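You operate a simulated robot arm through the tools that you are given. There is no shell and no other tool. Be economical: measure what you need, move in short steps, check, and stop when the job is done.

You run a simulated two-armed robot. Do the job below in one go: nothing can be reset, and whatever is moved stays where it is left.

Task
Take the white label roll and put it on the low wall shelf. Take the load card on the top shelf of the left rack and put it away on the right bench. Fetch the green block and set it in the foam nest on the trolley. Pick up the white bottle labelled "Cleaner" from the wait bay with one hand, pass it to the other hand and put it on the second shelf from the bottom of the right rack. Put the small grey cap on the top shelf of the left rack away on the grey table. Take the weight on the third shelf from the bottom of the right rack and put it away in the flat black tray. Put the small white cap on the second shelf from the bottom of the right rack. Put the small carton marked "magnets" from the left bench on the wait bay and the small carton labelled "springs" in the inside of the sealer. Push the left drawer of the left bench shut. Put the sign marked "in test" from the top of the low rack on top of the cable reel there and the sign that says "faulty" on the long table. The order is free. Set down upright: white bottle, sign.

The check looks at the end state, three seconds after you hand in, the way a careful person would. Anything else that was tipped, shoved, dropped, spilled or broken makes it a failure. Lids that push on must go on centred and level and be pressed home; caps that screw on are set level and turned clockwise until they are tight.

Robot
Two 7-joint arms with two-finger parallel grippers on one trunk, on a base that drives. Base frame: it is fixed to the floor where the robot stands at the start and does not move with it; the origin is under the middle of the robot, x ahead of it, y to its left, z up. Lengths are in mm, angles in degrees, forces in N, time in s.
The left shoulder is at the start at [62, 199, 1129], the right one opposite. With the tool pointing down near the work surface each hand reaches from about 160 to 700 mm from the robot's upright axis, wherever it stands, measured 20 degrees to its own side. Places, roughly: cable reel [500, 500, 750]; flat black tray (18x26 cm) [-2700, 400, 760]; foam nest on the trolley [-1600, -3800, 800]; green block [0, -5750, 1000]; grey table [-3300, -4900, 800]; inside of the sealer (25x25 cm) [680, -1580, 820]; left drawer of the left bench [-2800, -3100, 600]; load card [-500, -5750, 1000]; long table [800, -800, 800]; low wall shelf (63x26 cm) [-3540, 1640, 920]; right bench [-3100, -300, 800]; second shelf of the right rack [-1900, -5700, 700]; sign [500, 1000, 750]; small carton [-3000, -3250, 750]; small grey cap (3x3x2 cm) [-1100, -5800, 1100]; small white cap (3x3x2 cm) [-3100, -4400, 800]; wait bay [-800, -5700, 1100]; weight [-1750, -5750, 1000]; white bottle [-750, -5750, 1000]; white label roll (8x8x4 cm) [500, 0, 800]. Payload 1.57 kg a hand.
The TCP of each hand is the grasp point between the finger pads, 30 mm short of the fingertips. In the tool frame z runs along the fingers and y along their closing line. Largest opening 110 mm; finger width 24, thickness 12; the body of the gripper, 48 by 112 mm, starts 78 mm behind the TCP.
Orientation is that of the tool frame in the base frame, as a unit quaternion [w, x, y, z]. With the fingers straight down and closing along the base's y, the tool's x points along the base's -x, its y along +y and its z along -z.

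Tools
- The arms move only by the tool play_rows. It takes "left_motion", "right_motion" or both (then of equal length, played together; a hand with none holds still); each is a list of rows, each a list of 3 entries, a list of its own where there are three numbers: the shift along the base's x, y, z in units of 20 mm (1.0 is 20 mm), then the turn, a rotation vector about the base's x, y, z in units of 5 degrees (1.0 is 5 degrees), then the finger opening in mm, from 0 to 110. In form: [[[tx, ty, tz], [rx, ry, rz], claw], ...]. A call has 1 to 20 rows; each row shifts and turns the commanded pose from where the row before left it. A call with a number of a shift or a turn outside -1 to 1 is refused whole. Each row takes 0.2 s and may step no farther than 50 mm and 8.6 degrees from the row before; otherwise, or with a gripper value out of range, the whole call is refused. A pose out of reach is approached as far as the arm can. The call stops where the force on the tool passes 40 N (or 10 N more than at its start, if that is more) or the arm is blocked; 0.2 s more then pass. The fingers move at their own pace (about 72 mm/s each) and stop on an object; they squeeze with about 43 N. The grip force told is the motor's: it shows also when the fingers shut on nothing. Time passes only in rows, and 0.2 s behind the last, so rows that do not move let the fingers close. It gives the time, the measured TCP pose, the force on the tool (base axes), the opening and the grip force at its end, in the units of the frame above (readings bear some noise), with the torque about the TCP (base axes, N m) and any sound that the robot's microphone picked up.
- Cameras (640 x 400 px; columns grow to the right, rows downward): "scene" is now at [84.4, 37.6, 1696.1]; the picture's right is [0.47, -0.88, 0.00], its down [-0.78, -0.42, -0.46] and it looks along [0.40, 0.22, -0.89] (base axes); focal length 267 px, centre (320, 200). "left" rides on the left gripper at [70, -16, -141] in its tool frame; the picture's right is [0.23, 0.97, 0.00], its down [-0.85, 0.20, -0.48] and it looks along [-0.47, 0.11, 0.88] (tool axes); focal length 222 px, centre (320, 200). "right" rides on the right gripper at [70, 16, -141] in its tool frame; the picture's right is [-0.23, 0.97, 0.00], its down [-0.85, -0.20, -0.48] and it looks along [-0.47, -0.11, 0.88] (tool axes); focal length 222 px, centre (320, 200). There is no depth. A picture from a camera that has moved, and an enlarged one, comes with that camera's place and axes in the base frame and with its lens. The place of the scene camera against the robot may be out by one fixed shift of up to 12 mm in any direction.
- capture(camera): a new picture of that camera. The clock stands still meanwhile.
- slide_trunk(by): slides the trunk up (or, below 0, down) by that many mm; the arms and the scene camera ride with it, the base frame stays. It gives what a move gives, with no picture.
- steer(legs): drives the robot by 1 to 6 legs, each [ahead, left, turn to the left] in mm, mm and degrees, along the robot's own axes; the way and the turn of a leg run together, so that a leg with both is an arc; at most 1500 mm and 180 degrees a leg. The arms and the cameras ride along, it lands a little off, and it stops where it bumps. It gives what a move gives.
- pan_tilt(pan, tilt): turns the head with the scene camera to pan (to the left, within 86 degrees either way) and tilt (down, from -29 to 69), counted from straight ahead of the robot. It gives what a move gives.
- zoom(camera, box): a new picture of the part [left, top, right, bottom] of that camera's present view, enlarged. The clock stands still meanwhile.
- close_job(): hands the job in; it is judged then, once.

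Work in short steps. Places have to be worked out from the pictures, the camera data and where the tool is seen: move nearer, look again, correct. Check each grasp and each placing, and mend what went wrong. You have 567 turns and 370 pictures in all, those below and enlarged ones among them. Open the grippers and draw the arms clear of the work before you hand the job in, unless the task says otherwise; then end with one line.

The tools are called after "Emit:" as name(argument=value, ...) on one line, values as JSON. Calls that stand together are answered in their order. play_rows: Moves the arms, as the interface text tells. Its arguments: {"type":"object","properties":{"left_motion":{"type":"array","items":{"type":"array"}},"right_motion":{"type":"array","items":{"type":"array"}}},"required":[]} The other tools are called the same way: slide_trunk (by) slides the trunk up or down; steer (legs) drives the base; pan_tilt (pan, tilt) turns the head that bears the scene camera; capture (camera) takes a picture; zoom (camera, box) takes an enlarged picture of a part of a camera's view; close_job () hands the job in.

At the start:

```text
clock: 0.0
left_tcp_pos: [440.7, 458.3, 1119.7]
left_tcp_rot: [-0.001, 0.0, 1.0, -0.001]
left_ft_force: [-0.1, -0.3, 0.0]
left_moment: [0.0, -0.01, -0.01]
left_opening: 109.7
left_grip_force: 0.1
right_tcp_pos: [311.8, 12.9, 1060.3]
right_tcp_rot: [-0.001, 0.0, 1.0, 0.0]
right_ft_force: [-0.7, -0.3, 0.2]
right_moment: [-0.03, 0.01, -0.01]
right_opening: 110.0
right_grip_force: 0.1
trunk travel left (down, up): [-725.0, 265.0]
robot x, y, heading: [-3.2, 0.8, -0.1]
head pan, tilt: [28.1, 62.6]
```

scene: 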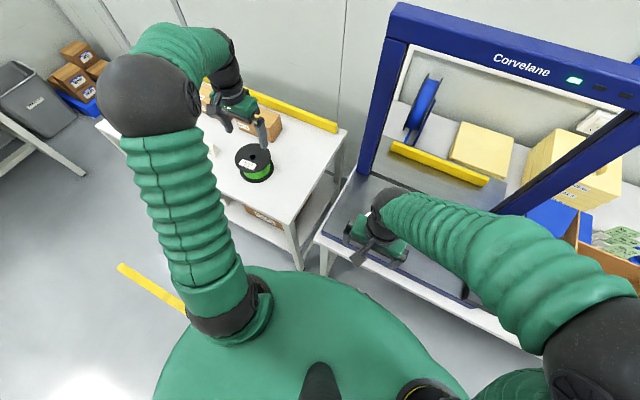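
right: 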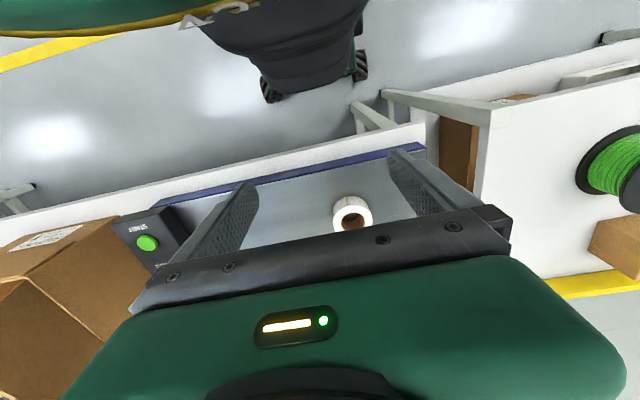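
left: 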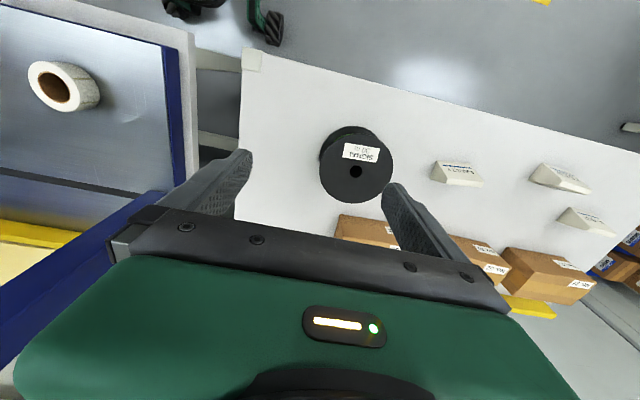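

I start by reading the signs in the left camera's view and looking at the roll through the right camera.

Emit:
zoom(camera="left", box=[400, 130, 640, 280])

Emit:
zoom(camera="left", box=[300, 110, 420, 220])

Emit:
pan_tilt(pan=60, tilt=45)

Emit:
capture(camera="scene")

```text
2.67 times, centred on (520, 205) of left
camera zoom: at [370.6, 442.1, 1261.3], right [-0.23, 0.97, 0.0], down [0.86, 0.2, 0.48], along [0.47, 0.11, -0.88], focal length 592 px, centre (-213, 187)
```

zoom: 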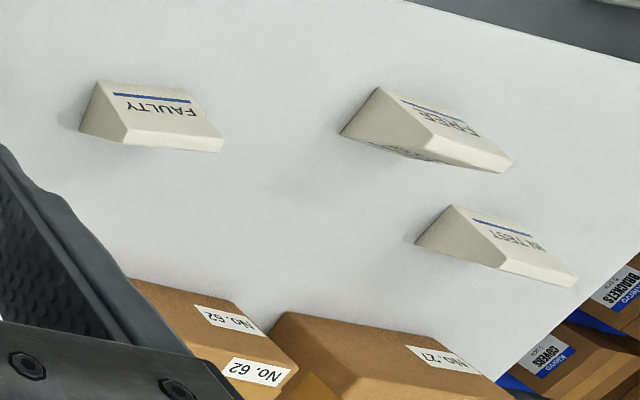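

```text
3.64 times, centred on (360, 165) of left
camera zoom: at [370.6, 442.1, 1261.3], right [-0.23, 0.97, 0.0], down [0.86, 0.2, 0.48], along [0.47, 0.11, -0.88], focal length 808 px, centre (174, 327)
```

zoom: 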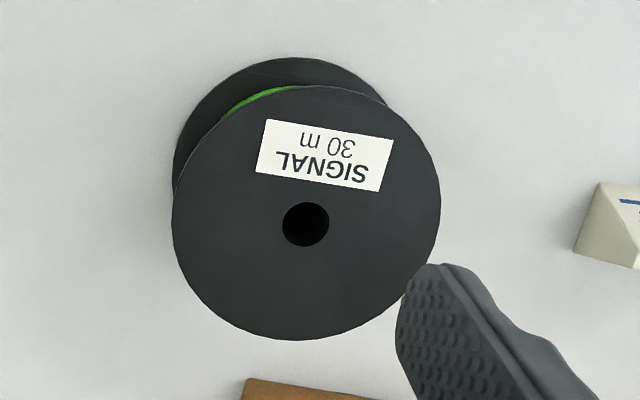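

```text
clock: 1.0
left_tcp_pos: [439.2, 457.1, 1120.1]
left_tcp_rot: [0.0, 0.0, 1.0, -0.001]
left_ft_force: [-0.2, -1.1, 0.3]
left_moment: [0.0, 0.0, -0.04]
left_opening: 110.1
left_grip_force: 0.0
right_tcp_pos: [310.4, 11.8, 1061.0]
right_tcp_rot: [0.0, 0.001, 1.0, 0.0]
right_ft_force: [0.0, -0.1, 0.4]
right_moment: [-0.01, 0.03, 0.0]
right_opening: 110.0
right_grip_force: 0.0
trunk travel left (down, up): [-725.0, 265.0]
robot x, y, heading: [1.9, -0.1, -0.3]
head pan, tilt: [60.0, 45.0]
```

```text
364 pictures are left
camera scene: at [68.8, 78.0, 1718.5], right [0.87, -0.5, 0.0], down [-0.36, -0.61, -0.71], along [0.35, 0.61, -0.71], focal length 267 px, centre (320, 200)
```

scene: 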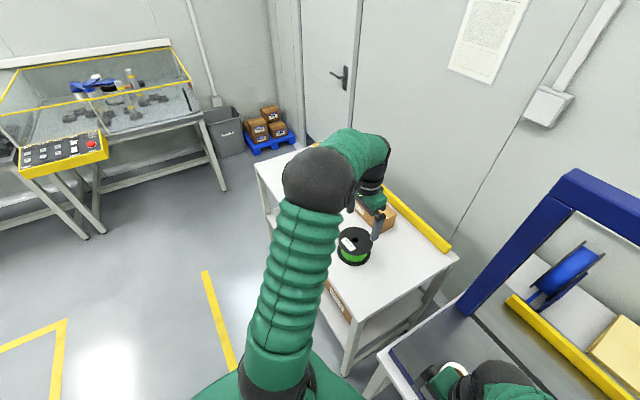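

The signs stand on the low rack around x≈510, y≈830–1250; rack edge near x≈370. I drive left to work on "in test" and look down from there.

Emit:
steer(legs=[[0, 880, 0]])

Emit:
capture(camera="left")

Emit:
capture(camera="right")

```text
clock: 5.6
left_tcp_pos: [438.2, 1327.9, 1121.1]
left_tcp_rot: [0.0, -0.001, 1.0, 0.001]
left_ft_force: [-0.6, 0.5, -0.3]
left_moment: [0.0, -0.01, 0.0]
left_opening: 110.0
left_grip_force: 0.0
right_tcp_pos: [311.6, 883.1, 1061.2]
right_tcp_rot: [0.0, -0.001, 1.0, 0.003]
right_ft_force: [0.2, -0.7, 0.9]
right_moment: [-0.03, 0.0, -0.05]
right_opening: 109.8
right_grip_force: 0.1
trunk travel left (down, up): [-725.0, 265.0]
robot x, y, heading: [-3.6, 875.7, 0.6]
head pan, tilt: [60.0, 45.0]
```

```text
363 pictures are left
camera left: at [368.5, 1311.1, 1263.3], right [-0.23, 0.97, 0.0], down [0.86, 0.2, 0.48], along [0.47, 0.11, -0.88], focal length 222 px, centre (320, 200)
```

left: 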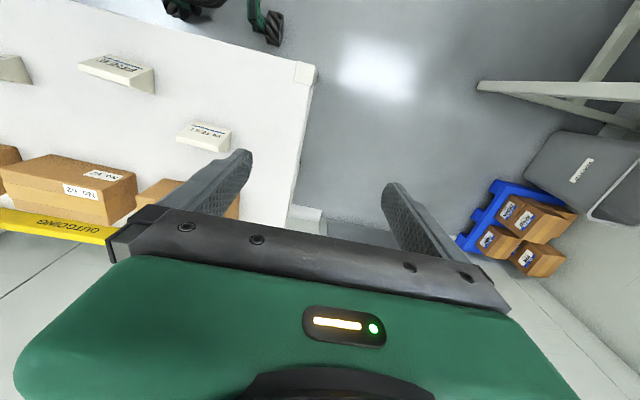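

```text
362 pictures are left
camera right: at [240.7, 898.1, 1203.2], right [0.23, 0.97, 0.0], down [0.86, -0.2, 0.48], along [0.47, -0.11, -0.88], focal length 222 px, centre (320, 200)
```

right: 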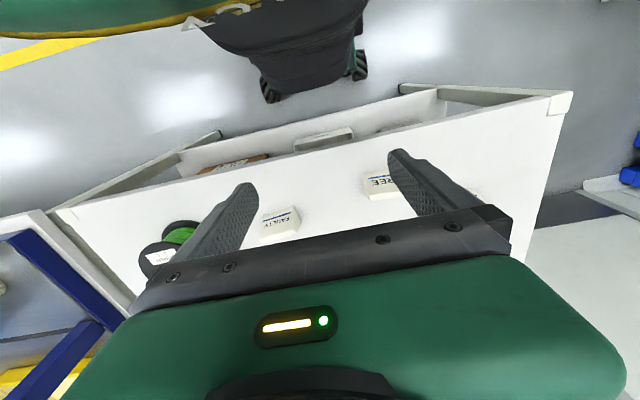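

Triangulating puts "in test" near (514, 1119, ~820). I move the left hand above it for a close look.

Emit:
play_rows(left_motion=[[[0.345, -0.95, -0.6], [0, 0, 0], 110], [[0.345, -0.95, -0.6], [0, 0, 0], 110], [[0.345, -0.95, -0.6], [0, 0, 0], 110], [[0.345, -0.95, -0.6], [0, 0, 0], 110], [[0.345, -0.95, -0.6], [0, 0, 0], 110], [[0.345, -0.95, -0.6], [0, 0, 0], 110], [[0.345, -0.95, -0.6], [0, 0, 0], 110], [[0.345, -0.95, -0.6], [0, 0, 0], 110], [[0.345, -0.95, -0.6], [0, 0, 0], 110], [[0.345, -0.95, -0.6], [0, 0, 0], 110], [[0.345, -0.95, -0.6], [0, 0, 0], 110]])

Emit:
capture(camera="left")

```text
clock: 8.0
left_tcp_pos: [515.9, 1121.3, 988.0]
left_tcp_rot: [-0.001, -0.001, 1.0, -0.001]
left_ft_force: [0.0, 0.4, 1.0]
left_moment: [0.0, 0.0, 0.0]
left_opening: 109.8
left_grip_force: 0.1
right_tcp_pos: [310.9, 885.2, 1061.8]
right_tcp_rot: [0.0, 0.0, 1.0, -0.001]
right_ft_force: [0.6, 0.5, 0.4]
right_moment: [0.0, 0.02, -0.02]
right_opening: 109.8
right_grip_force: 0.1
trunk travel left (down, up): [-725.0, 265.0]
robot x, y, heading: [-3.4, 876.8, 0.1]
head pan, tilt: [60.0, 45.0]
```

```text
361 pictures are left
camera left: at [444.5, 1105.2, 1129.6], right [-0.23, 0.97, 0.0], down [0.85, 0.2, 0.48], along [0.47, 0.11, -0.88], focal length 222 px, centre (320, 200)
```

left: 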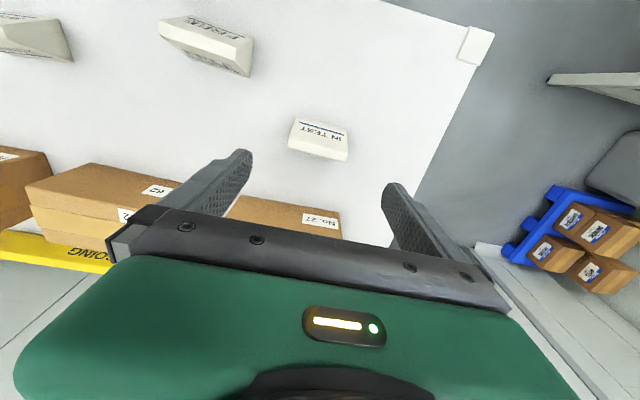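

The sign sits almost under the hand; I go down 70 mm and zoom in to get its pose.

Emit:
play_rows(left_motion=[[[0, 0, -0.9], [0, 0, 0], 110], [[0, 0, -0.9], [0, 0, 0], 110], [[0, 0, -0.9], [0, 0, 0], 110], [[0, 0, -0.9], [0, 0, 0], 110]])

Emit:
zoom(camera="left", box=[220, 60, 420, 185])

```text
clock: 9.0
left_tcp_pos: [514.6, 1121.5, 916.1]
left_tcp_rot: [0.0, 0.0, 1.0, 0.0]
left_ft_force: [0.3, 0.8, -0.7]
left_moment: [0.02, 0.01, -0.02]
left_opening: 110.3
left_grip_force: 0.1
right_tcp_pos: [311.0, 885.6, 1061.5]
right_tcp_rot: [0.0, 0.0, 1.0, -0.001]
right_ft_force: [-0.3, 0.3, 0.0]
right_moment: [0.02, 0.02, 0.03]
right_opening: 110.0
right_grip_force: 0.0
trunk travel left (down, up): [-725.0, 265.0]
robot x, y, heading: [1.3, 872.9, 0.1]
head pan, tilt: [60.0, 45.0]
```

```text
3.20 times, centred on (320, 122) of left
camera zoom: at [444.7, 1105.8, 1058.3], right [-0.23, 0.97, 0.0], down [0.85, 0.2, 0.48], along [0.47, 0.11, -0.88], focal length 711 px, centre (320, 448)
```

zoom: 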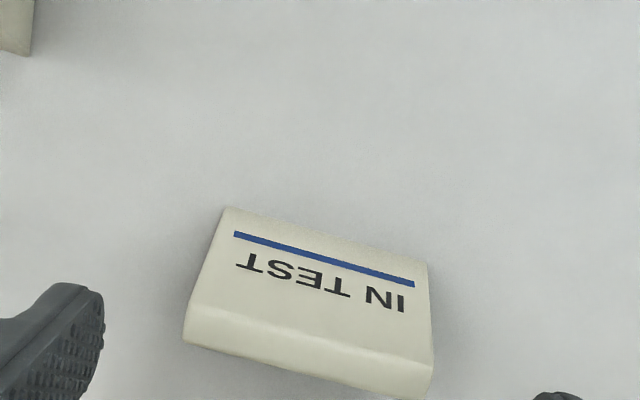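

The sign is aligned with y, ends vertical, about y 1081–1164, x 505–545, top ≈835. I lower the open fingers over its ends and close.

Emit:
play_rows(left_motion=[[[0.75, 0.07, -0.9], [0, 0, 0], 110], [[0, 0, -0.9], [0, 0, 0], 110], [[0, 0, -0.9], [0, 0, 0], 110], [[0, 0, -0.9], [0, 0, 0], 110], [[0, 0, -0.9], [0, 0, 0], 110], [[0, 0, 0], [0, 0, 0], 110]])

Emit:
capture(camera="left")

```text
clock: 10.4
left_tcp_pos: [528.6, 1121.8, 830.1]
left_tcp_rot: [0.003, -0.001, 1.0, -0.001]
left_ft_force: [-2.1, 1.5, 30.3]
left_moment: [-1.77, 0.43, 0.05]
left_opening: 108.3
left_grip_force: 0.0
right_tcp_pos: [307.8, 884.8, 1062.5]
right_tcp_rot: [0.002, -0.001, 1.0, 0.001]
right_ft_force: [-0.5, -0.8, 0.1]
right_moment: [-0.05, 0.03, -0.01]
right_opening: 110.0
right_grip_force: 0.1
trunk travel left (down, up): [-725.0, 265.0]
robot x, y, heading: [-2.8, 874.9, -0.1]
head pan, tilt: [60.0, 45.0]
```

```text
359 pictures are left
camera left: at [458.1, 1105.9, 971.3], right [-0.23, 0.97, 0.0], down [0.85, 0.2, 0.48], along [0.47, 0.11, -0.88], focal length 222 px, centre (320, 200)
```

left: 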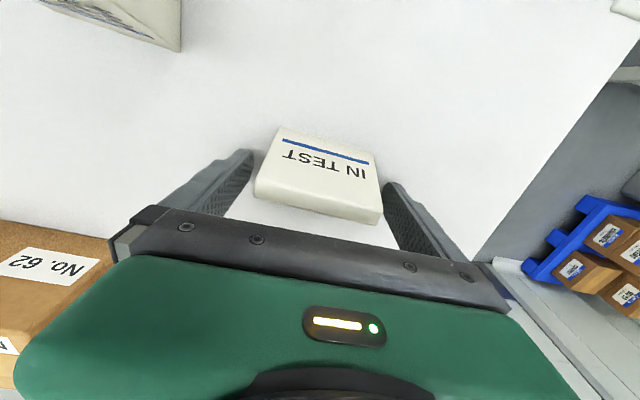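

The low-y fingertip touched the table: the rack top is at z≈800. I lift 9 mm, shift x −7 mm and close.

Emit:
play_rows(left_motion=[[[0, 0, 0.6], [0, 0, 0], 110], [[-0.35, 0, 0], [0, 0, 0], 110], [[0, 0, 0], [0, 0, 0], 60], [[0, 0, 0], [0, 0, 0], 60], [[0, 0, 0], [0, 0, 0], 60]])

Emit:
capture(camera="left")

```text
clock: 11.6
left_tcp_pos: [522.4, 1122.9, 839.2]
left_tcp_rot: [0.001, -0.001, 1.0, 0.001]
left_ft_force: [-1.5, -0.2, 5.1]
left_moment: [-0.05, -0.02, -0.08]
left_opening: 74.8
left_grip_force: 42.4
right_tcp_pos: [309.5, 885.3, 1062.2]
right_tcp_rot: [0.001, -0.002, 1.0, 0.001]
right_ft_force: [-0.2, 0.6, -0.5]
right_moment: [-0.01, 0.02, 0.02]
right_opening: 110.0
right_grip_force: 0.0
trunk travel left (down, up): [-725.0, 265.0]
robot x, y, heading: [-1.7, 871.5, -0.1]
head pan, tilt: [60.0, 45.0]
```

```text
358 pictures are left
camera left: at [451.2, 1106.3, 980.6], right [-0.23, 0.97, 0.0], down [0.85, 0.2, 0.48], along [0.47, 0.11, -0.88], focal length 222 px, centre (320, 200)
```

left: 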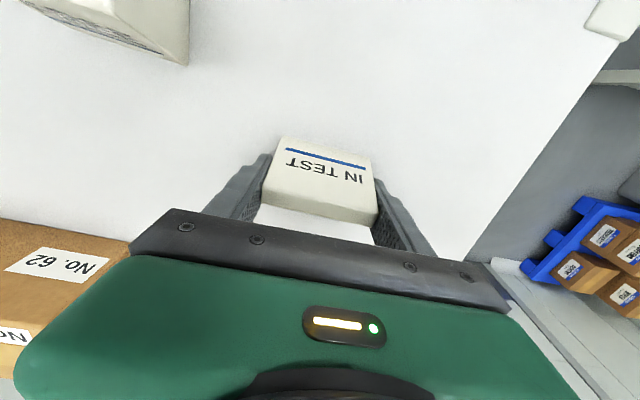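

Grasped (75 mm, base 39 mm under the TCP). I lift it, then strafe right so the hand comes over the reel, looking at the reel with both hand cameras.

Emit:
play_rows(left_motion=[[[0, 0, 1], [0, 0, 0], 60], [[0, 0, 1], [0, 0, 0], 60], [[0, 0, 1], [0, 0, 0], 60], [[0, 0, 1], [0, 0, 0], 60], [[0, 0, 1], [0, 0, 0], 60], [[0, 0, 1], [0, 0, 0], 60], [[0, 0, 1], [0, 0, 0], 60], [[0, 0, 1], [0, 0, 0], 60]])

Emit:
steer(legs=[[0, -400, 0]])

Emit:
capture(camera="left")

Emit:
capture(camera="right")

```text
clock: 13.4
left_tcp_pos: [522.1, 1124.0, 999.0]
left_tcp_rot: [0.0, -0.002, 1.0, 0.0]
left_ft_force: [0.5, -0.1, -0.6]
left_moment: [-0.02, -0.04, 0.01]
left_opening: 73.5
left_grip_force: 43.0
right_tcp_pos: [308.9, 884.5, 1061.1]
right_tcp_rot: [0.001, -0.001, 1.0, 0.001]
right_ft_force: [0.0, -0.4, 0.4]
right_moment: [-0.04, 0.01, 0.01]
right_opening: 109.9
right_grip_force: 0.1
trunk travel left (down, up): [-725.0, 265.0]
robot x, y, heading: [-0.5, 873.2, 0.2]
head pan, tilt: [60.0, 45.0]
```

```text
clock: 15.9
left_tcp_pos: [522.3, 727.9, 997.2]
left_tcp_rot: [-0.001, -0.002, 1.0, -0.001]
left_ft_force: [0.0, 0.0, -0.9]
left_moment: [0.01, 0.02, -0.01]
left_opening: 74.0
left_grip_force: 42.9
right_tcp_pos: [311.0, 488.9, 1061.3]
right_tcp_rot: [0.0, -0.003, 1.0, -0.001]
right_ft_force: [-1.0, -0.2, 0.2]
right_moment: [0.0, 0.0, -0.03]
right_opening: 109.9
right_grip_force: 0.0
trunk travel left (down, up): [-725.0, 265.0]
robot x, y, heading: [0.3, 473.6, 0.2]
head pan, tilt: [60.0, 45.0]
```

```text
357 pictures are left
camera left: at [452.5, 711.9, 1139.6], right [-0.23, 0.97, 0.0], down [0.85, 0.2, 0.48], along [0.47, 0.11, -0.88], focal length 222 px, centre (320, 200)
```

left: 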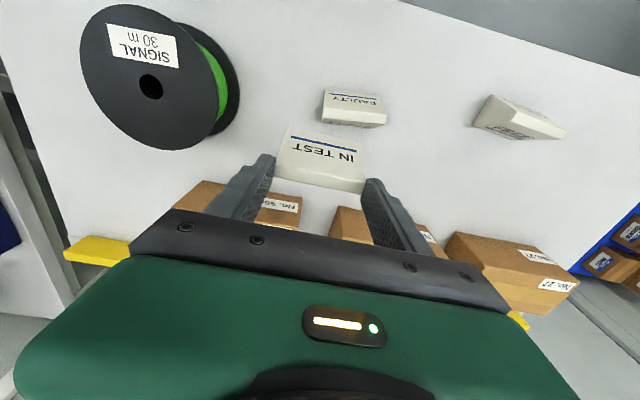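

```text
356 pictures are left
camera right: at [240.7, 505.5, 1203.1], right [0.22, 0.97, 0.0], down [0.86, -0.2, 0.48], along [0.47, -0.11, -0.88], focal length 222 px, centre (320, 200)
```

right: 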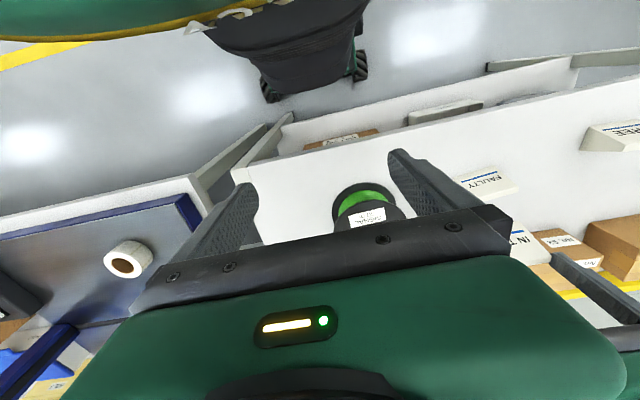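

Reel top centre triangulates to (503, 541, 877). I drive right 185 mm and check.

Emit:
steer(legs=[[0, -185, 0]])

Emit:
capture(camera="left")

```text
clock: 17.4
left_tcp_pos: [523.2, 545.6, 997.8]
left_tcp_rot: [0.001, -0.001, 1.0, -0.003]
left_ft_force: [0.9, 0.6, -0.7]
left_moment: [0.02, 0.01, 0.0]
left_opening: 73.9
left_grip_force: 43.4
right_tcp_pos: [308.6, 306.9, 1062.4]
right_tcp_rot: [-0.001, -0.002, 1.0, -0.003]
right_ft_force: [-0.7, 0.0, -0.9]
right_moment: [-0.02, 0.0, -0.03]
right_opening: 110.2
right_grip_force: 0.1
trunk travel left (down, up): [-725.0, 265.0]
robot x, y, heading: [-0.2, 286.3, 0.2]
head pan, tilt: [60.0, 45.0]
```

```text
355 pictures are left
camera left: at [452.0, 529.6, 1139.5], right [-0.23, 0.97, -0.01], down [0.85, 0.2, 0.48], along [0.47, 0.11, -0.88], focal length 222 px, centre (320, 200)
```

left: 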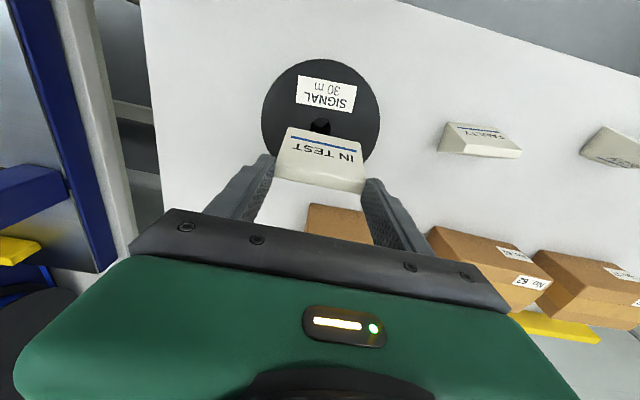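

Hole at (500, 541). I move to x≈507, y≈541 and lower in steps to near contact.

Emit:
play_rows(left_motion=[[[-0.8, -0.22, -0.8], [0, 0, 0], 60], [[0, 0, -0.9], [0, 0, 0], 60], [[0, 0, -0.9], [0, 0, 0], 60], [[0, 0, -0.9], [0, 0, 0], 60], [[0, 0, -0.25], [0, 0, 0], 60], [[0, 0, -0.15], [0, 0, 0], 60], [[0, 0, -0.1], [0, 0, 0], 60]])

Emit:
capture(camera="left")

```text
clock: 18.5
left_tcp_pos: [504.1, 532.0, 937.2]
left_tcp_rot: [0.005, -0.003, 1.0, 0.003]
left_ft_force: [-8.9, -2.0, 32.2]
left_moment: [-0.77, 0.34, -0.14]
left_opening: 74.0
left_grip_force: 42.7
right_tcp_pos: [305.1, 295.4, 1063.0]
right_tcp_rot: [0.002, -0.001, 1.0, 0.002]
right_ft_force: [0.4, 0.0, 0.1]
right_moment: [-0.02, -0.01, 0.01]
right_opening: 110.0
right_grip_force: 0.1
trunk travel left (down, up): [-725.0, 265.0]
robot x, y, heading: [1.1, 292.9, 0.2]
head pan, tilt: [60.0, 45.0]
stopped in row 5 (left hand): the force on the tool passed its limit at 66 N (the readings are from after the stop); the commanded pose is now the measured one
```

```text
354 pictures are left
camera left: at [432.1, 515.3, 1077.5], right [-0.23, 0.97, 0.0], down [0.85, 0.2, 0.49], along [0.47, 0.12, -0.87], focal length 222 px, centre (320, 200)
```

left: 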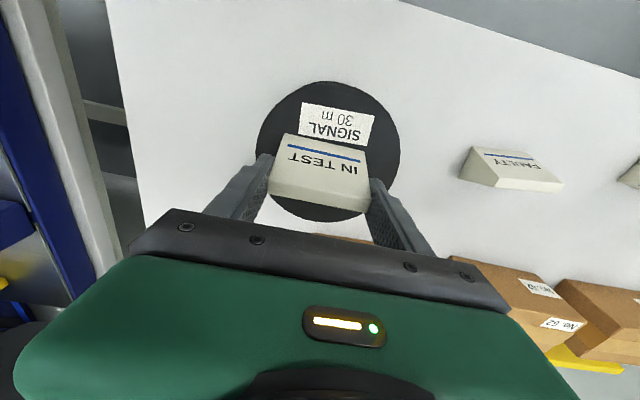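

Contact came at TCP z≈937, about 20 mm earlier than expected. I look from the right camera at the side of the sign before doing anything.

Emit:
zoom(camera="right", box=[380, 100, 640, 262])

Emit:
zoom(camera="scene", box=[240, 180, 480, 330])

```text
2.46 times, centred on (510, 181) of right
camera zoom: at [234.4, 312.0, 1204.6], right [0.22, 0.97, 0.0], down [0.85, -0.2, 0.48], along [0.47, -0.1, -0.88], focal length 547 px, centre (-148, 247)
```

zoom: 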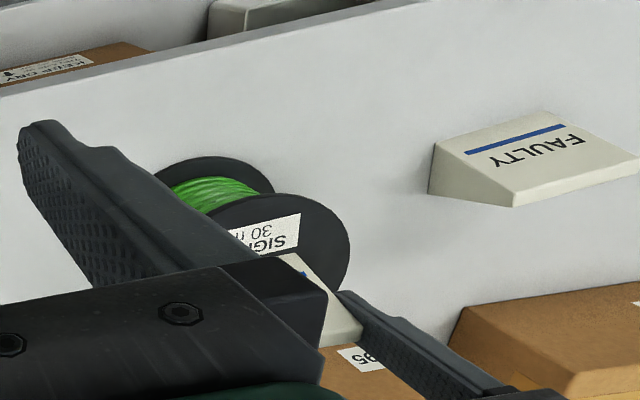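

```text
2.67 times, centred on (360, 255) of scene
camera zoom: at [62.4, 361.0, 1719.4], right [0.87, -0.5, 0.0], down [-0.35, -0.61, -0.71], along [0.35, 0.62, -0.7], focal length 711 px, centre (213, 53)
```

zoom: 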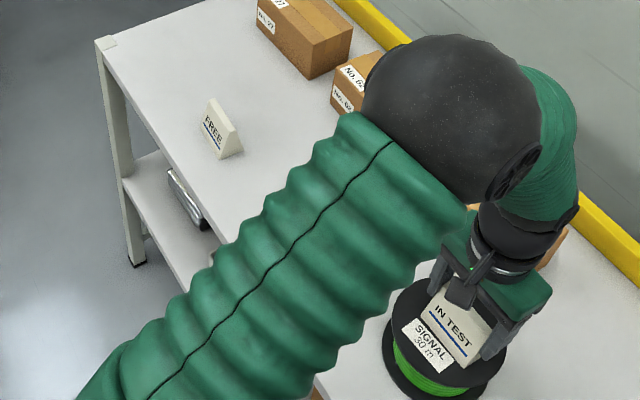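

Comparing pictures, the sign slid down in the fingers by ~20 mm on lifting, so it really is standing on the reel (top ≈877) now. I relax the push slightly and open.

Emit:
play_rows(left_motion=[[[0, 0, 0.1], [0, 0, 0], 74], [[0, 0, 0], [0, 0, 0], 78], [[0, 0, 0], [0, 0, 0], 84], [[0, 0, 0], [0, 0, 0], 90], [[0, 0, 0], [0, 0, 0], 100], [[0, 0, 0], [0, 0, 0], 106]])

Emit:
capture(camera="left")

```text
clock: 19.9
left_tcp_pos: [507.3, 536.2, 934.7]
left_tcp_rot: [0.003, -0.003, 1.0, 0.001]
left_ft_force: [-0.5, 0.1, -0.5]
left_moment: [0.0, -0.02, 0.01]
left_opening: 105.7
left_grip_force: 0.1
right_tcp_pos: [307.9, 300.7, 1062.8]
right_tcp_rot: [0.001, -0.002, 1.0, 0.001]
right_ft_force: [1.3, -0.3, -0.4]
right_moment: [0.02, 0.01, -0.04]
right_opening: 109.9
right_grip_force: 0.1
trunk travel left (down, up): [-725.0, 265.0]
robot x, y, heading: [-0.8, 288.3, 0.3]
head pan, tilt: [60.0, 45.0]
```

```text
351 pictures are left
camera left: at [435.0, 519.4, 1075.7], right [-0.23, 0.97, 0.0], down [0.85, 0.2, 0.48], along [0.47, 0.11, -0.87], focal length 222 px, centre (320, 200)
```

left: 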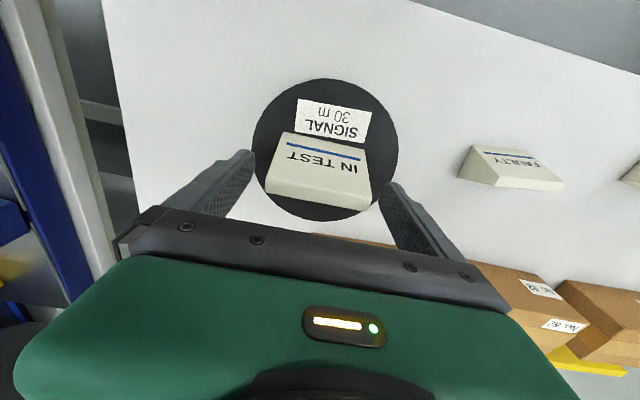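

The sign stands level on the reel. I raise the hand clear and drive left toward "faulty".

Emit:
play_rows(left_motion=[[[0, 0, 0.9], [0, 0, 0], 110], [[0, 0, 1], [0, 0, 0], 110], [[0, 0, 1], [0, 0, 0], 110], [[0, 0, 1], [0, 0, 0], 110], [[0, 0, 1], [0, 0, 0], 110], [[0, 0, 1], [0, 0, 0], 110]])

Emit:
steer(legs=[[0, 245, 0]])

Emit:
capture(camera="left")

Emit:
zoom(camera="right", box=[280, 130, 560, 270])

```text
clock: 21.3
left_tcp_pos: [505.8, 535.2, 1052.4]
left_tcp_rot: [0.003, -0.003, 1.0, 0.001]
left_ft_force: [-0.5, -0.2, -0.6]
left_moment: [0.02, -0.01, 0.01]
left_opening: 110.2
left_grip_force: 0.0
right_tcp_pos: [308.7, 299.9, 1062.7]
right_tcp_rot: [0.0, -0.001, 1.0, 0.002]
right_ft_force: [-0.1, 0.4, 1.1]
right_moment: [0.01, 0.01, 0.01]
right_opening: 109.9
right_grip_force: 0.0
trunk travel left (down, up): [-725.0, 265.0]
robot x, y, heading: [-0.3, 290.7, 0.2]
head pan, tilt: [60.0, 45.0]
```

```text
clock: 23.1
left_tcp_pos: [505.3, 772.3, 1055.0]
left_tcp_rot: [0.003, -0.002, 1.0, 0.007]
left_ft_force: [0.5, -0.4, -0.3]
left_moment: [0.04, 0.0, -0.03]
left_opening: 110.0
left_grip_force: 0.1
right_tcp_pos: [307.8, 537.3, 1061.9]
right_tcp_rot: [0.001, -0.002, 1.0, 0.004]
right_ft_force: [-0.6, 0.2, 0.0]
right_moment: [0.02, 0.03, -0.04]
right_opening: 110.2
right_grip_force: 0.2
trunk travel left (down, up): [-725.0, 265.0]
robot x, y, heading: [-3.1, 532.2, 0.3]
head pan, tilt: [60.0, 45.0]
```

```text
350 pictures are left
camera left: at [434.0, 754.2, 1196.1], right [-0.23, 0.97, 0.01], down [0.85, 0.2, 0.49], along [0.47, 0.12, -0.87], focal length 222 px, centre (320, 200)
```

left: 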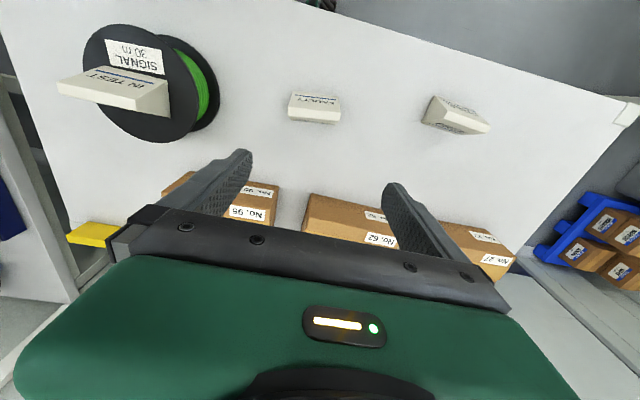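

```text
2.29 times, centred on (420, 200) of right
camera zoom: at [237.2, 551.3, 1203.8], right [0.22, 0.97, 0.01], down [0.86, -0.2, 0.48], along [0.47, -0.1, -0.88], focal length 508 px, centre (91, 200)
```

zoom: 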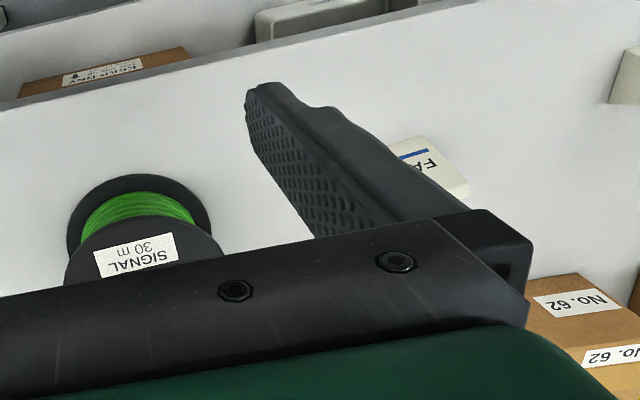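

"Faulty" near (478, 759). I move over it and descend to 915 for a close look.

Emit:
play_rows(left_motion=[[[-0.35, -0.15, -1], [0, 0, 0], 110], [[-0.35, -0.15, -1], [0, 0, 0], 110], [[-0.35, -0.15, -1], [0, 0, 0], 110], [[-0.35, -0.15, -1], [0, 0, 0], 110], [[0, 0, -1], [0, 0, 0], 110], [[0, 0, -1], [0, 0, 0], 110], [[0, 0, -1], [0, 0, 0], 110]])

Emit:
zoom(camera="left", box=[220, 60, 420, 185])

```text
clock: 24.7
left_tcp_pos: [477.7, 766.2, 913.9]
left_tcp_rot: [0.003, -0.003, 1.0, 0.003]
left_ft_force: [0.4, 0.6, -0.3]
left_moment: [-0.01, 0.0, 0.01]
left_opening: 110.3
left_grip_force: 0.1
right_tcp_pos: [306.7, 542.3, 1061.9]
right_tcp_rot: [0.001, -0.002, 1.0, 0.002]
right_ft_force: [0.1, 0.4, -0.9]
right_moment: [0.0, 0.01, 0.03]
right_opening: 109.8
right_grip_force: 0.0
trunk travel left (down, up): [-725.0, 265.0]
robot x, y, heading: [0.3, 531.3, 0.1]
head pan, tilt: [60.0, 45.0]
```

```text
3.20 times, centred on (320, 122) of left
camera zoom: at [405.9, 748.0, 1055.0], right [-0.23, 0.97, 0.0], down [0.85, 0.2, 0.49], along [0.47, 0.12, -0.87], focal length 711 px, centre (320, 448)
```

zoom: 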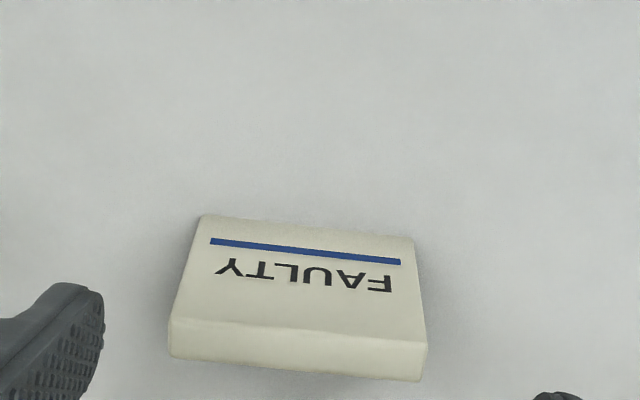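

The sign is yawed about +7°, centre ≈(483, 761). I turn the tool to match and lower to z≈836.

Emit:
play_rows(left_motion=[[[0.25, -0.25, -0.5], [0, 0, 0.7], 110], [[0, 0, -0.9], [0, 0, 0.7], 110], [[0, 0, -0.9], [0, 0, 0], 110], [[0, 0, -0.9], [0, 0, 0], 110], [[0, 0, -0.7], [0, 0, 0], 110], [[0, 0, 0], [0, 0, 0], 110]])

Emit:
capture(camera="left")

```text
clock: 26.1
left_tcp_pos: [481.5, 761.3, 835.5]
left_tcp_rot: [0.004, -0.063, 0.998, 0.003]
left_ft_force: [-0.9, -0.4, 0.1]
left_moment: [0.0, 0.02, -0.01]
left_opening: 110.1
left_grip_force: 0.0
right_tcp_pos: [305.9, 544.6, 1063.1]
right_tcp_rot: [0.001, -0.002, 1.0, 0.002]
right_ft_force: [0.2, 0.5, 0.3]
right_moment: [0.01, 0.0, 0.01]
right_opening: 110.2
right_grip_force: 0.0
trunk travel left (down, up): [-725.0, 265.0]
robot x, y, heading: [1.9, 539.2, 0.6]
head pan, tilt: [60.0, 45.0]
```

```text
347 pictures are left
camera left: at [413.1, 736.1, 977.1], right [-0.35, 0.94, 0.0], down [0.82, 0.3, 0.49], along [0.45, 0.17, -0.87], focal length 222 px, centre (320, 200)
```

left: 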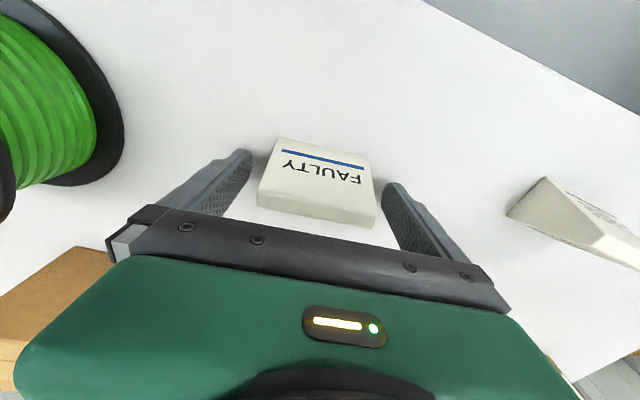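

Fingers straddle the sign. I close, wait, then lift in small steps.

Emit:
play_rows(left_motion=[[[0, 0, 0], [0, 0, 0], 50], [[0, 0, 0], [0, 0, 0], 50], [[0, 0, 0], [0, 0, 0], 50], [[0, 0, 0], [0, 0, 0], 50], [[0, 0, 0.3], [0, 0, 0], 50], [[0, 0, 0.7], [0, 0, 0], 50], [[0, 0, 1], [0, 0, 0], 50]])

Emit:
capture(camera="left")

```text
clock: 27.7
left_tcp_pos: [481.2, 761.4, 876.0]
left_tcp_rot: [0.002, -0.063, 0.998, 0.003]
left_ft_force: [-0.6, -0.5, -1.2]
left_moment: [-0.01, -0.03, 0.02]
left_opening: 73.9
left_grip_force: 42.8
right_tcp_pos: [306.5, 542.7, 1061.5]
right_tcp_rot: [0.001, -0.001, 1.0, 0.001]
right_ft_force: [-0.2, -0.4, -0.3]
right_moment: [0.01, -0.02, 0.01]
right_opening: 109.8
right_grip_force: 0.1
trunk travel left (down, up): [-725.0, 265.0]
robot x, y, heading: [-1.5, 535.3, 0.2]
head pan, tilt: [60.0, 45.0]
```

```text
346 pictures are left
camera left: at [412.6, 735.8, 1017.0], right [-0.35, 0.94, 0.0], down [0.82, 0.3, 0.48], along [0.45, 0.17, -0.87], focal length 222 px, centre (320, 200)
```

left: 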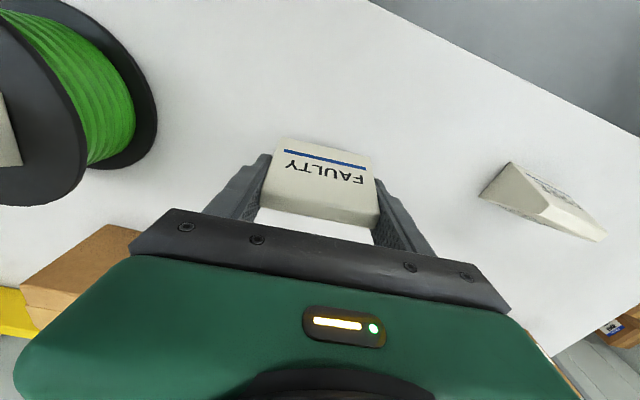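

Firm grip with no slip. I lift further and drive right to the roll, then look at the machine with the head.

Emit:
play_rows(left_motion=[[[0, 0, 0.8], [0, 0, 0], 50], [[0, 0, 0.8], [0, 0, 0], 50], [[0, 0, 0.8], [0, 0, 0], 50], [[0, 0, 0.8], [0, 0, 0], 50], [[0, 0, 0.8], [0, 0, 0], 50], [[0, 0, 0.8], [0, 0, 0], 50], [[0, 0, 0.8], [0, 0, 0], 50], [[0, 0, 0.8], [0, 0, 0], 50], [[0, 0, 0.8], [0, 0, 0], 50]])

Emit:
steer(legs=[[0, -340, 0]])

Emit:
pan_tilt(pan=-25, tilt=45)

Emit:
capture(camera="scene")

Emit:
capture(camera="right")

```text
clock: 29.7
left_tcp_pos: [481.0, 761.5, 1020.5]
left_tcp_rot: [0.002, -0.064, 0.998, 0.003]
left_ft_force: [0.1, -0.3, -0.7]
left_moment: [0.0, -0.02, 0.01]
left_opening: 74.0
left_grip_force: 43.3
right_tcp_pos: [307.6, 542.7, 1061.5]
right_tcp_rot: [0.0, -0.001, 1.0, 0.001]
right_ft_force: [-0.1, 0.1, -0.1]
right_moment: [0.0, -0.04, 0.02]
right_opening: 110.0
right_grip_force: 0.0
trunk travel left (down, up): [-725.0, 265.0]
robot x, y, heading: [-3.7, 534.9, 0.3]
head pan, tilt: [60.0, 45.0]
```

```text
clock: 31.9
left_tcp_pos: [484.4, 428.2, 1017.0]
left_tcp_rot: [0.003, -0.063, 0.998, -0.001]
left_ft_force: [0.3, -0.3, -1.3]
left_moment: [-0.02, 0.0, 0.02]
left_opening: 74.3
left_grip_force: 43.1
right_tcp_pos: [307.3, 210.5, 1061.3]
right_tcp_rot: [0.001, -0.002, 1.0, -0.002]
right_ft_force: [-1.0, 1.0, 1.2]
right_moment: [-0.01, -0.04, 0.0]
right_opening: 110.1
right_grip_force: 0.1
trunk travel left (down, up): [-725.0, 265.0]
robot x, y, heading: [4.4, 191.8, 0.3]
head pan, tilt: [60.0, 45.0]
```

```text
clock: 33.5
left_tcp_pos: [482.9, 422.9, 1019.2]
left_tcp_rot: [0.004, -0.063, 0.998, 0.003]
left_ft_force: [0.4, 0.0, -0.5]
left_moment: [-0.01, 0.0, 0.0]
left_opening: 74.3
left_grip_force: 42.7
right_tcp_pos: [307.7, 204.5, 1062.9]
right_tcp_rot: [0.002, -0.002, 1.0, 0.001]
right_ft_force: [0.2, -0.1, 0.2]
right_moment: [-0.07, -0.03, 0.0]
right_opening: 109.8
right_grip_force: 0.1
trunk travel left (down, up): [-725.0, 265.0]
robot x, y, heading: [-0.8, 194.1, 0.4]
head pan, tilt: [-25.0, 45.0]
```

```text
345 pictures are left
camera scene: at [103.7, 170.9, 1718.6], right [-0.42, -0.91, 0.0], down [-0.64, 0.29, -0.71], along [0.64, -0.3, -0.71], focal length 267 px, centre (320, 200)
```

scene: 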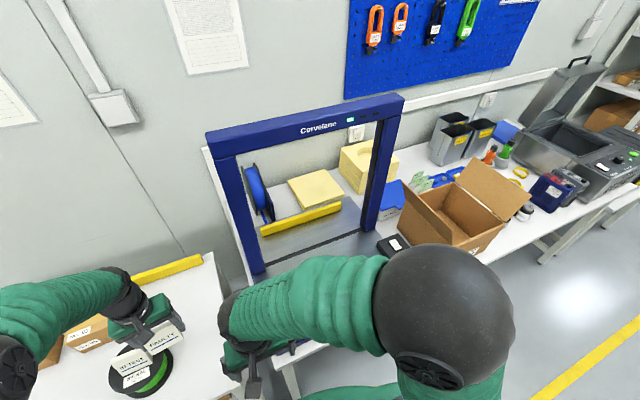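

```text
344 pictures are left
camera right: at [236.8, 220.3, 1204.1], right [0.22, 0.97, 0.0], down [0.85, -0.2, 0.48], along [0.47, -0.1, -0.88], focal length 222 px, centre (320, 200)
```

right: 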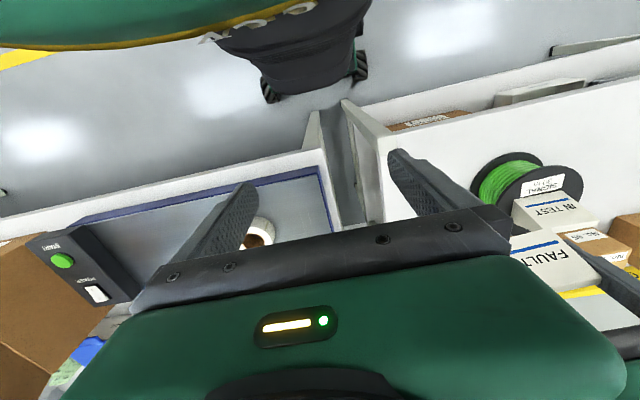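

The roll lies flat near (478, 38). I move the right hand above it.

Emit:
play_rows(right_motion=[[[0.944, -0.92, -0.6], [0, 0, 0], 110], [[0.944, -0.92, -0.6], [0, 0, 0], 110], [[0.944, -0.92, -0.6], [0, 0, 0], 110], [[0.944, -0.92, -0.6], [0, 0, 0], 110], [[0.944, -0.92, -0.6], [0, 0, 0], 110], [[0.944, -0.92, -0.8], [0, 0, 0], 110], [[0.944, -0.92, -0.8], [0, 0, 0], 110], [[0.944, -0.92, -0.8], [0, 0, 0], 110], [[0.944, -0.92, -0.8], [0, 0, 0], 110]])

Emit:
capture(camera="right")

```text
clock: 35.5
left_tcp_pos: [483.7, 418.9, 1020.7]
left_tcp_rot: [0.003, -0.064, 0.998, 0.004]
left_ft_force: [0.1, -0.3, -0.8]
left_moment: [0.05, 0.01, -0.01]
left_opening: 74.0
left_grip_force: 42.9
right_tcp_pos: [477.8, 35.0, 937.5]
right_tcp_rot: [0.001, -0.002, 1.0, 0.002]
right_ft_force: [0.1, -0.4, -0.9]
right_moment: [0.0, -0.01, -0.04]
right_opening: 109.9
right_grip_force: 0.0
trunk travel left (down, up): [-725.0, 265.0]
robot x, y, heading: [-0.4, 192.0, 0.3]
head pan, tilt: [-25.0, 45.0]
```

```text
343 pictures are left
camera right: at [408.2, 49.5, 1080.0], right [0.22, 0.97, 0.01], down [0.85, -0.2, 0.48], along [0.47, -0.1, -0.88], focal length 222 px, centre (320, 200)
```

right: 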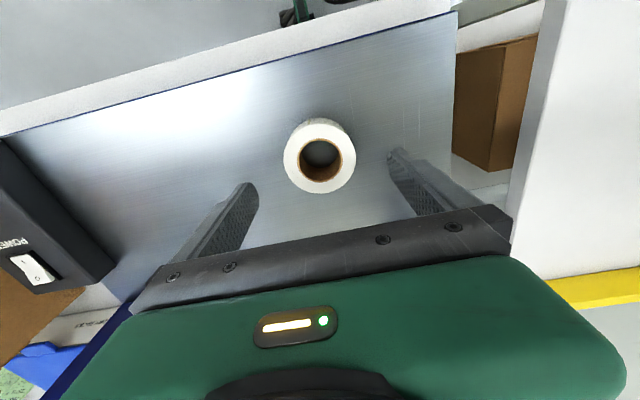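

Roll top centre ≈(484, 34, 841). Lower to TCP z≈838 and close.

Emit:
play_rows(right_motion=[[[0.3, -0.05, -0.9], [0, 0, 0], 110], [[0, 0, -0.9], [0, 0, 0], 110], [[0, 0, -0.9], [0, 0, 0], 110], [[0, 0, -0.9], [0, 0, 0], 110], [[0, 0, -0.9], [0, 0, 0], 110], [[0, 0, -0.4], [0, 0, 0], 110], [[0, 0, 0], [0, 0, 0], 110]])

Emit:
capture(camera="right")

```text
clock: 36.7
left_tcp_pos: [480.4, 420.7, 1021.4]
left_tcp_rot: [0.005, -0.064, 0.998, 0.003]
left_ft_force: [0.0, 0.0, -0.7]
left_moment: [0.0, -0.02, 0.01]
left_opening: 74.0
left_grip_force: 43.2
right_tcp_pos: [481.3, 35.6, 859.9]
right_tcp_rot: [0.002, -0.002, 1.0, 0.001]
right_ft_force: [0.5, -0.7, 0.1]
right_moment: [-0.02, 0.02, 0.0]
right_opening: 110.0
right_grip_force: 0.0
trunk travel left (down, up): [-725.0, 265.0]
robot x, y, heading: [1.8, 192.0, 0.2]
head pan, tilt: [-25.0, 45.0]
stopped in row 5 (right hand): the force on the tool passed its limit at 71 N (the readings are from after the stop); the commanded pose is now the measured one
```

```text
342 pictures are left
camera right: at [410.6, 49.9, 1001.9], right [0.22, 0.97, 0.0], down [0.85, -0.2, 0.48], along [0.47, -0.1, -0.88], focal length 222 px, centre (320, 200)
```

right: 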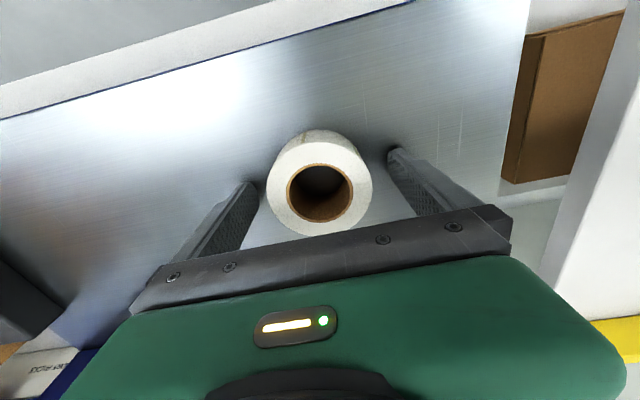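

The fingers touched down at fingertip z≈828 (the plate), so the roll's top is higher than I figured. I raise 3 mm and close to measure the diameter.

Emit:
play_rows(right_motion=[[[0.1, 0, 0], [0, 0, 0], 110], [[0, 0, 0], [0, 0, 0], 60], [[0, 0, 0], [0, 0, 0], 60], [[0, 0, 0], [0, 0, 0], 60], [[0, 0, 0], [0, 0, 0], 60]])

Emit:
capture(camera="right")

```text
clock: 37.9
left_tcp_pos: [480.3, 418.4, 1021.7]
left_tcp_rot: [0.004, -0.064, 0.998, 0.004]
left_ft_force: [-0.4, -0.9, -0.6]
left_moment: [-0.02, 0.03, -0.01]
left_opening: 74.1
left_grip_force: 43.0
right_tcp_pos: [485.2, 31.3, 860.3]
right_tcp_rot: [0.003, -0.001, 1.0, 0.002]
right_ft_force: [5.3, -10.2, 20.4]
right_moment: [-1.13, 0.02, 0.34]
right_opening: 70.9
right_grip_force: 43.3
trunk travel left (down, up): [-725.0, 265.0]
robot x, y, heading: [-5.6, 194.1, 0.1]
head pan, tilt: [-25.0, 45.0]
```

```text
341 pictures are left
camera right: at [414.4, 46.9, 1001.8], right [0.22, 0.97, 0.01], down [0.85, -0.2, 0.48], along [0.47, -0.1, -0.88], focal length 222 px, centre (320, 200)
```

right: 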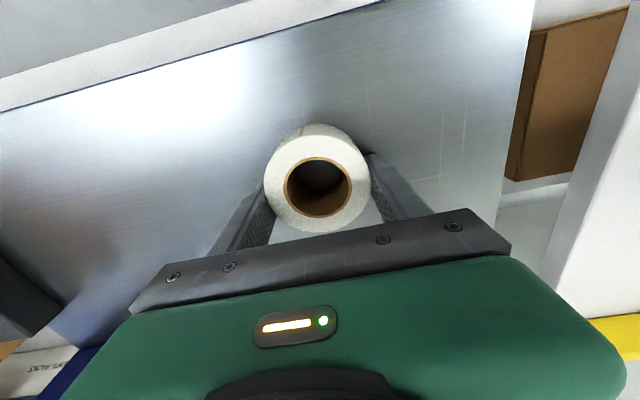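

Gripped at 71 mm diameter. I lift it straight up.

Emit:
play_rows(right_motion=[[[0, 0, 0.3], [0, 0, 0], 55], [[0, 0, 0.7], [0, 0, 0], 55], [[0, 0, 1], [0, 0, 0], 55], [[0, 0, 1], [0, 0, 0], 55], [[0, 0, 1], [0, 0, 0], 55], [[0, 0, 1], [0, 0, 0], 55], [[0, 0, 1], [0, 0, 0], 55], [[0, 0, 1], [0, 0, 0], 55], [[0, 0, 1], [0, 0, 0], 55], [[0, 0, 1], [0, 0, 0], 55]])

Emit:
capture(camera="right")

```text
clock: 40.1
left_tcp_pos: [480.3, 419.8, 1021.6]
left_tcp_rot: [0.004, -0.064, 0.998, 0.004]
left_ft_force: [0.4, 0.5, -0.8]
left_moment: [0.0, 0.0, 0.0]
left_opening: 74.2
left_grip_force: 42.7
right_tcp_pos: [483.9, 34.4, 1039.5]
right_tcp_rot: [0.001, -0.002, 1.0, 0.001]
right_ft_force: [-0.3, 0.0, 0.0]
right_moment: [0.0, -0.01, 0.01]
right_opening: 71.1
right_grip_force: 42.5
trunk travel left (down, up): [-725.0, 265.0]
robot x, y, heading: [0.4, 197.6, 0.2]
head pan, tilt: [-25.0, 45.0]
```

```text
340 pictures are left
camera right: at [413.6, 48.6, 1181.1], right [0.22, 0.97, 0.0], down [0.85, -0.2, 0.48], along [0.47, -0.1, -0.88], focal length 222 px, centre (320, 200)
```

right: 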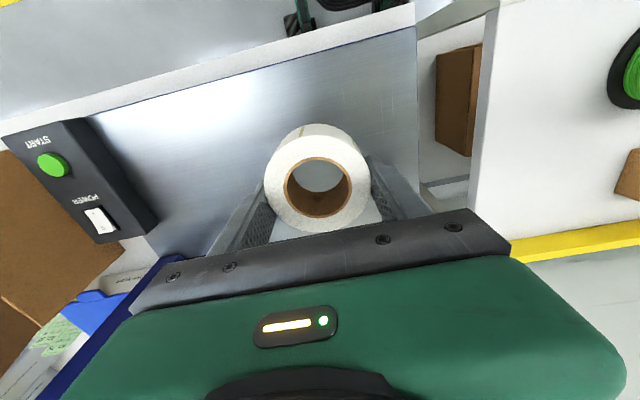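

Roll held. I back away and strafe right to look over the long table for a free spot.

Emit:
steer(legs=[[-350, 0, 0], [0, -1000, 0]])

Emit:
pan_tilt(pan=0, tilt=32)

Emit:
capture(camera="scene")

```text
clock: 47.1
left_tcp_pos: [135.2, -576.3, 1020.1]
left_tcp_rot: [0.003, -0.058, 0.998, 0.002]
left_ft_force: [0.2, 0.0, 0.2]
left_moment: [-0.04, 0.03, 0.01]
left_opening: 74.4
left_grip_force: 43.2
right_tcp_pos: [134.8, -960.6, 1038.8]
right_tcp_rot: [0.002, 0.003, 1.0, 0.001]
right_ft_force: [-0.1, 0.2, -1.1]
right_moment: [0.0, -0.03, 0.02]
right_opening: 71.0
right_grip_force: 42.8
trunk travel left (down, up): [-725.0, 265.0]
robot x, y, heading: [-349.1, -803.1, -0.2]
head pan, tilt: [-25.0, 45.0]
```

```text
clock: 48.0
left_tcp_pos: [133.1, -576.8, 1022.2]
left_tcp_rot: [0.005, -0.059, 0.998, 0.003]
left_ft_force: [-0.7, 0.4, 0.3]
left_moment: [-0.01, 0.02, 0.0]
left_opening: 74.1
left_grip_force: 42.9
right_tcp_pos: [132.7, -962.5, 1040.6]
right_tcp_rot: [0.002, 0.004, 1.0, 0.001]
right_ft_force: [0.0, -0.3, -1.5]
right_moment: [-0.01, 0.0, 0.01]
right_opening: 71.0
right_grip_force: 42.9
trunk travel left (down, up): [-725.0, 265.0]
robot x, y, heading: [-348.5, -794.6, -0.3]
head pan, tilt: [0.0, 32.0]
```

```text
339 pictures are left
camera scene: at [-228.0, -792.3, 1737.9], right [-0.01, -1.0, 0.0], down [-0.53, 0.0, -0.85], along [0.85, -0.01, -0.53], focal length 267 px, centre (320, 200)
```

scene: 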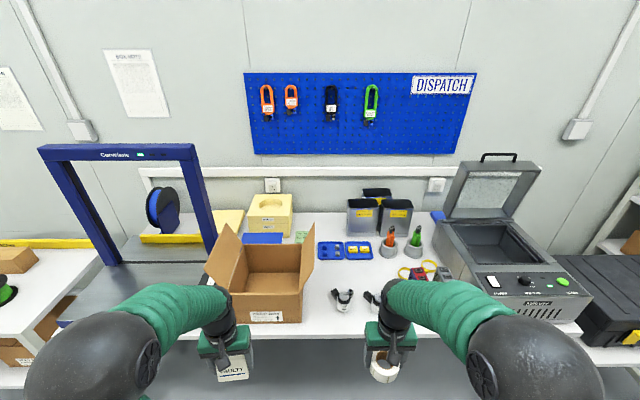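

I zoom on the table's middle to find an empty patch.

Emit:
zoom(camera="scene", box=[290, 220, 470, 340])

```text
3.33 times, centred on (380, 280) of scene
camera zoom: at [-228.0, -792.3, 1737.9], right [-0.01, -1.0, 0.0], down [-0.53, 0.0, -0.85], along [0.85, -0.01, -0.53], focal length 889 px, centre (120, -67)
```

zoom: 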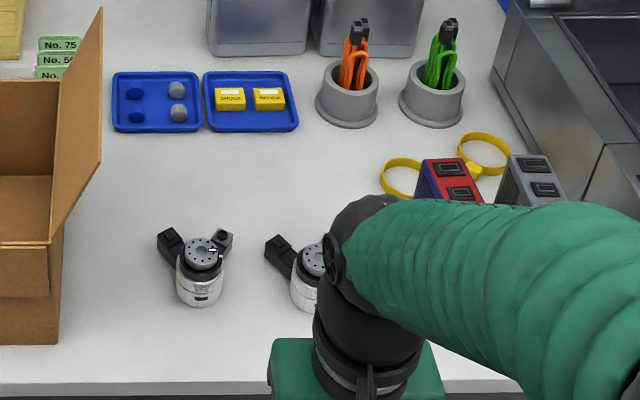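

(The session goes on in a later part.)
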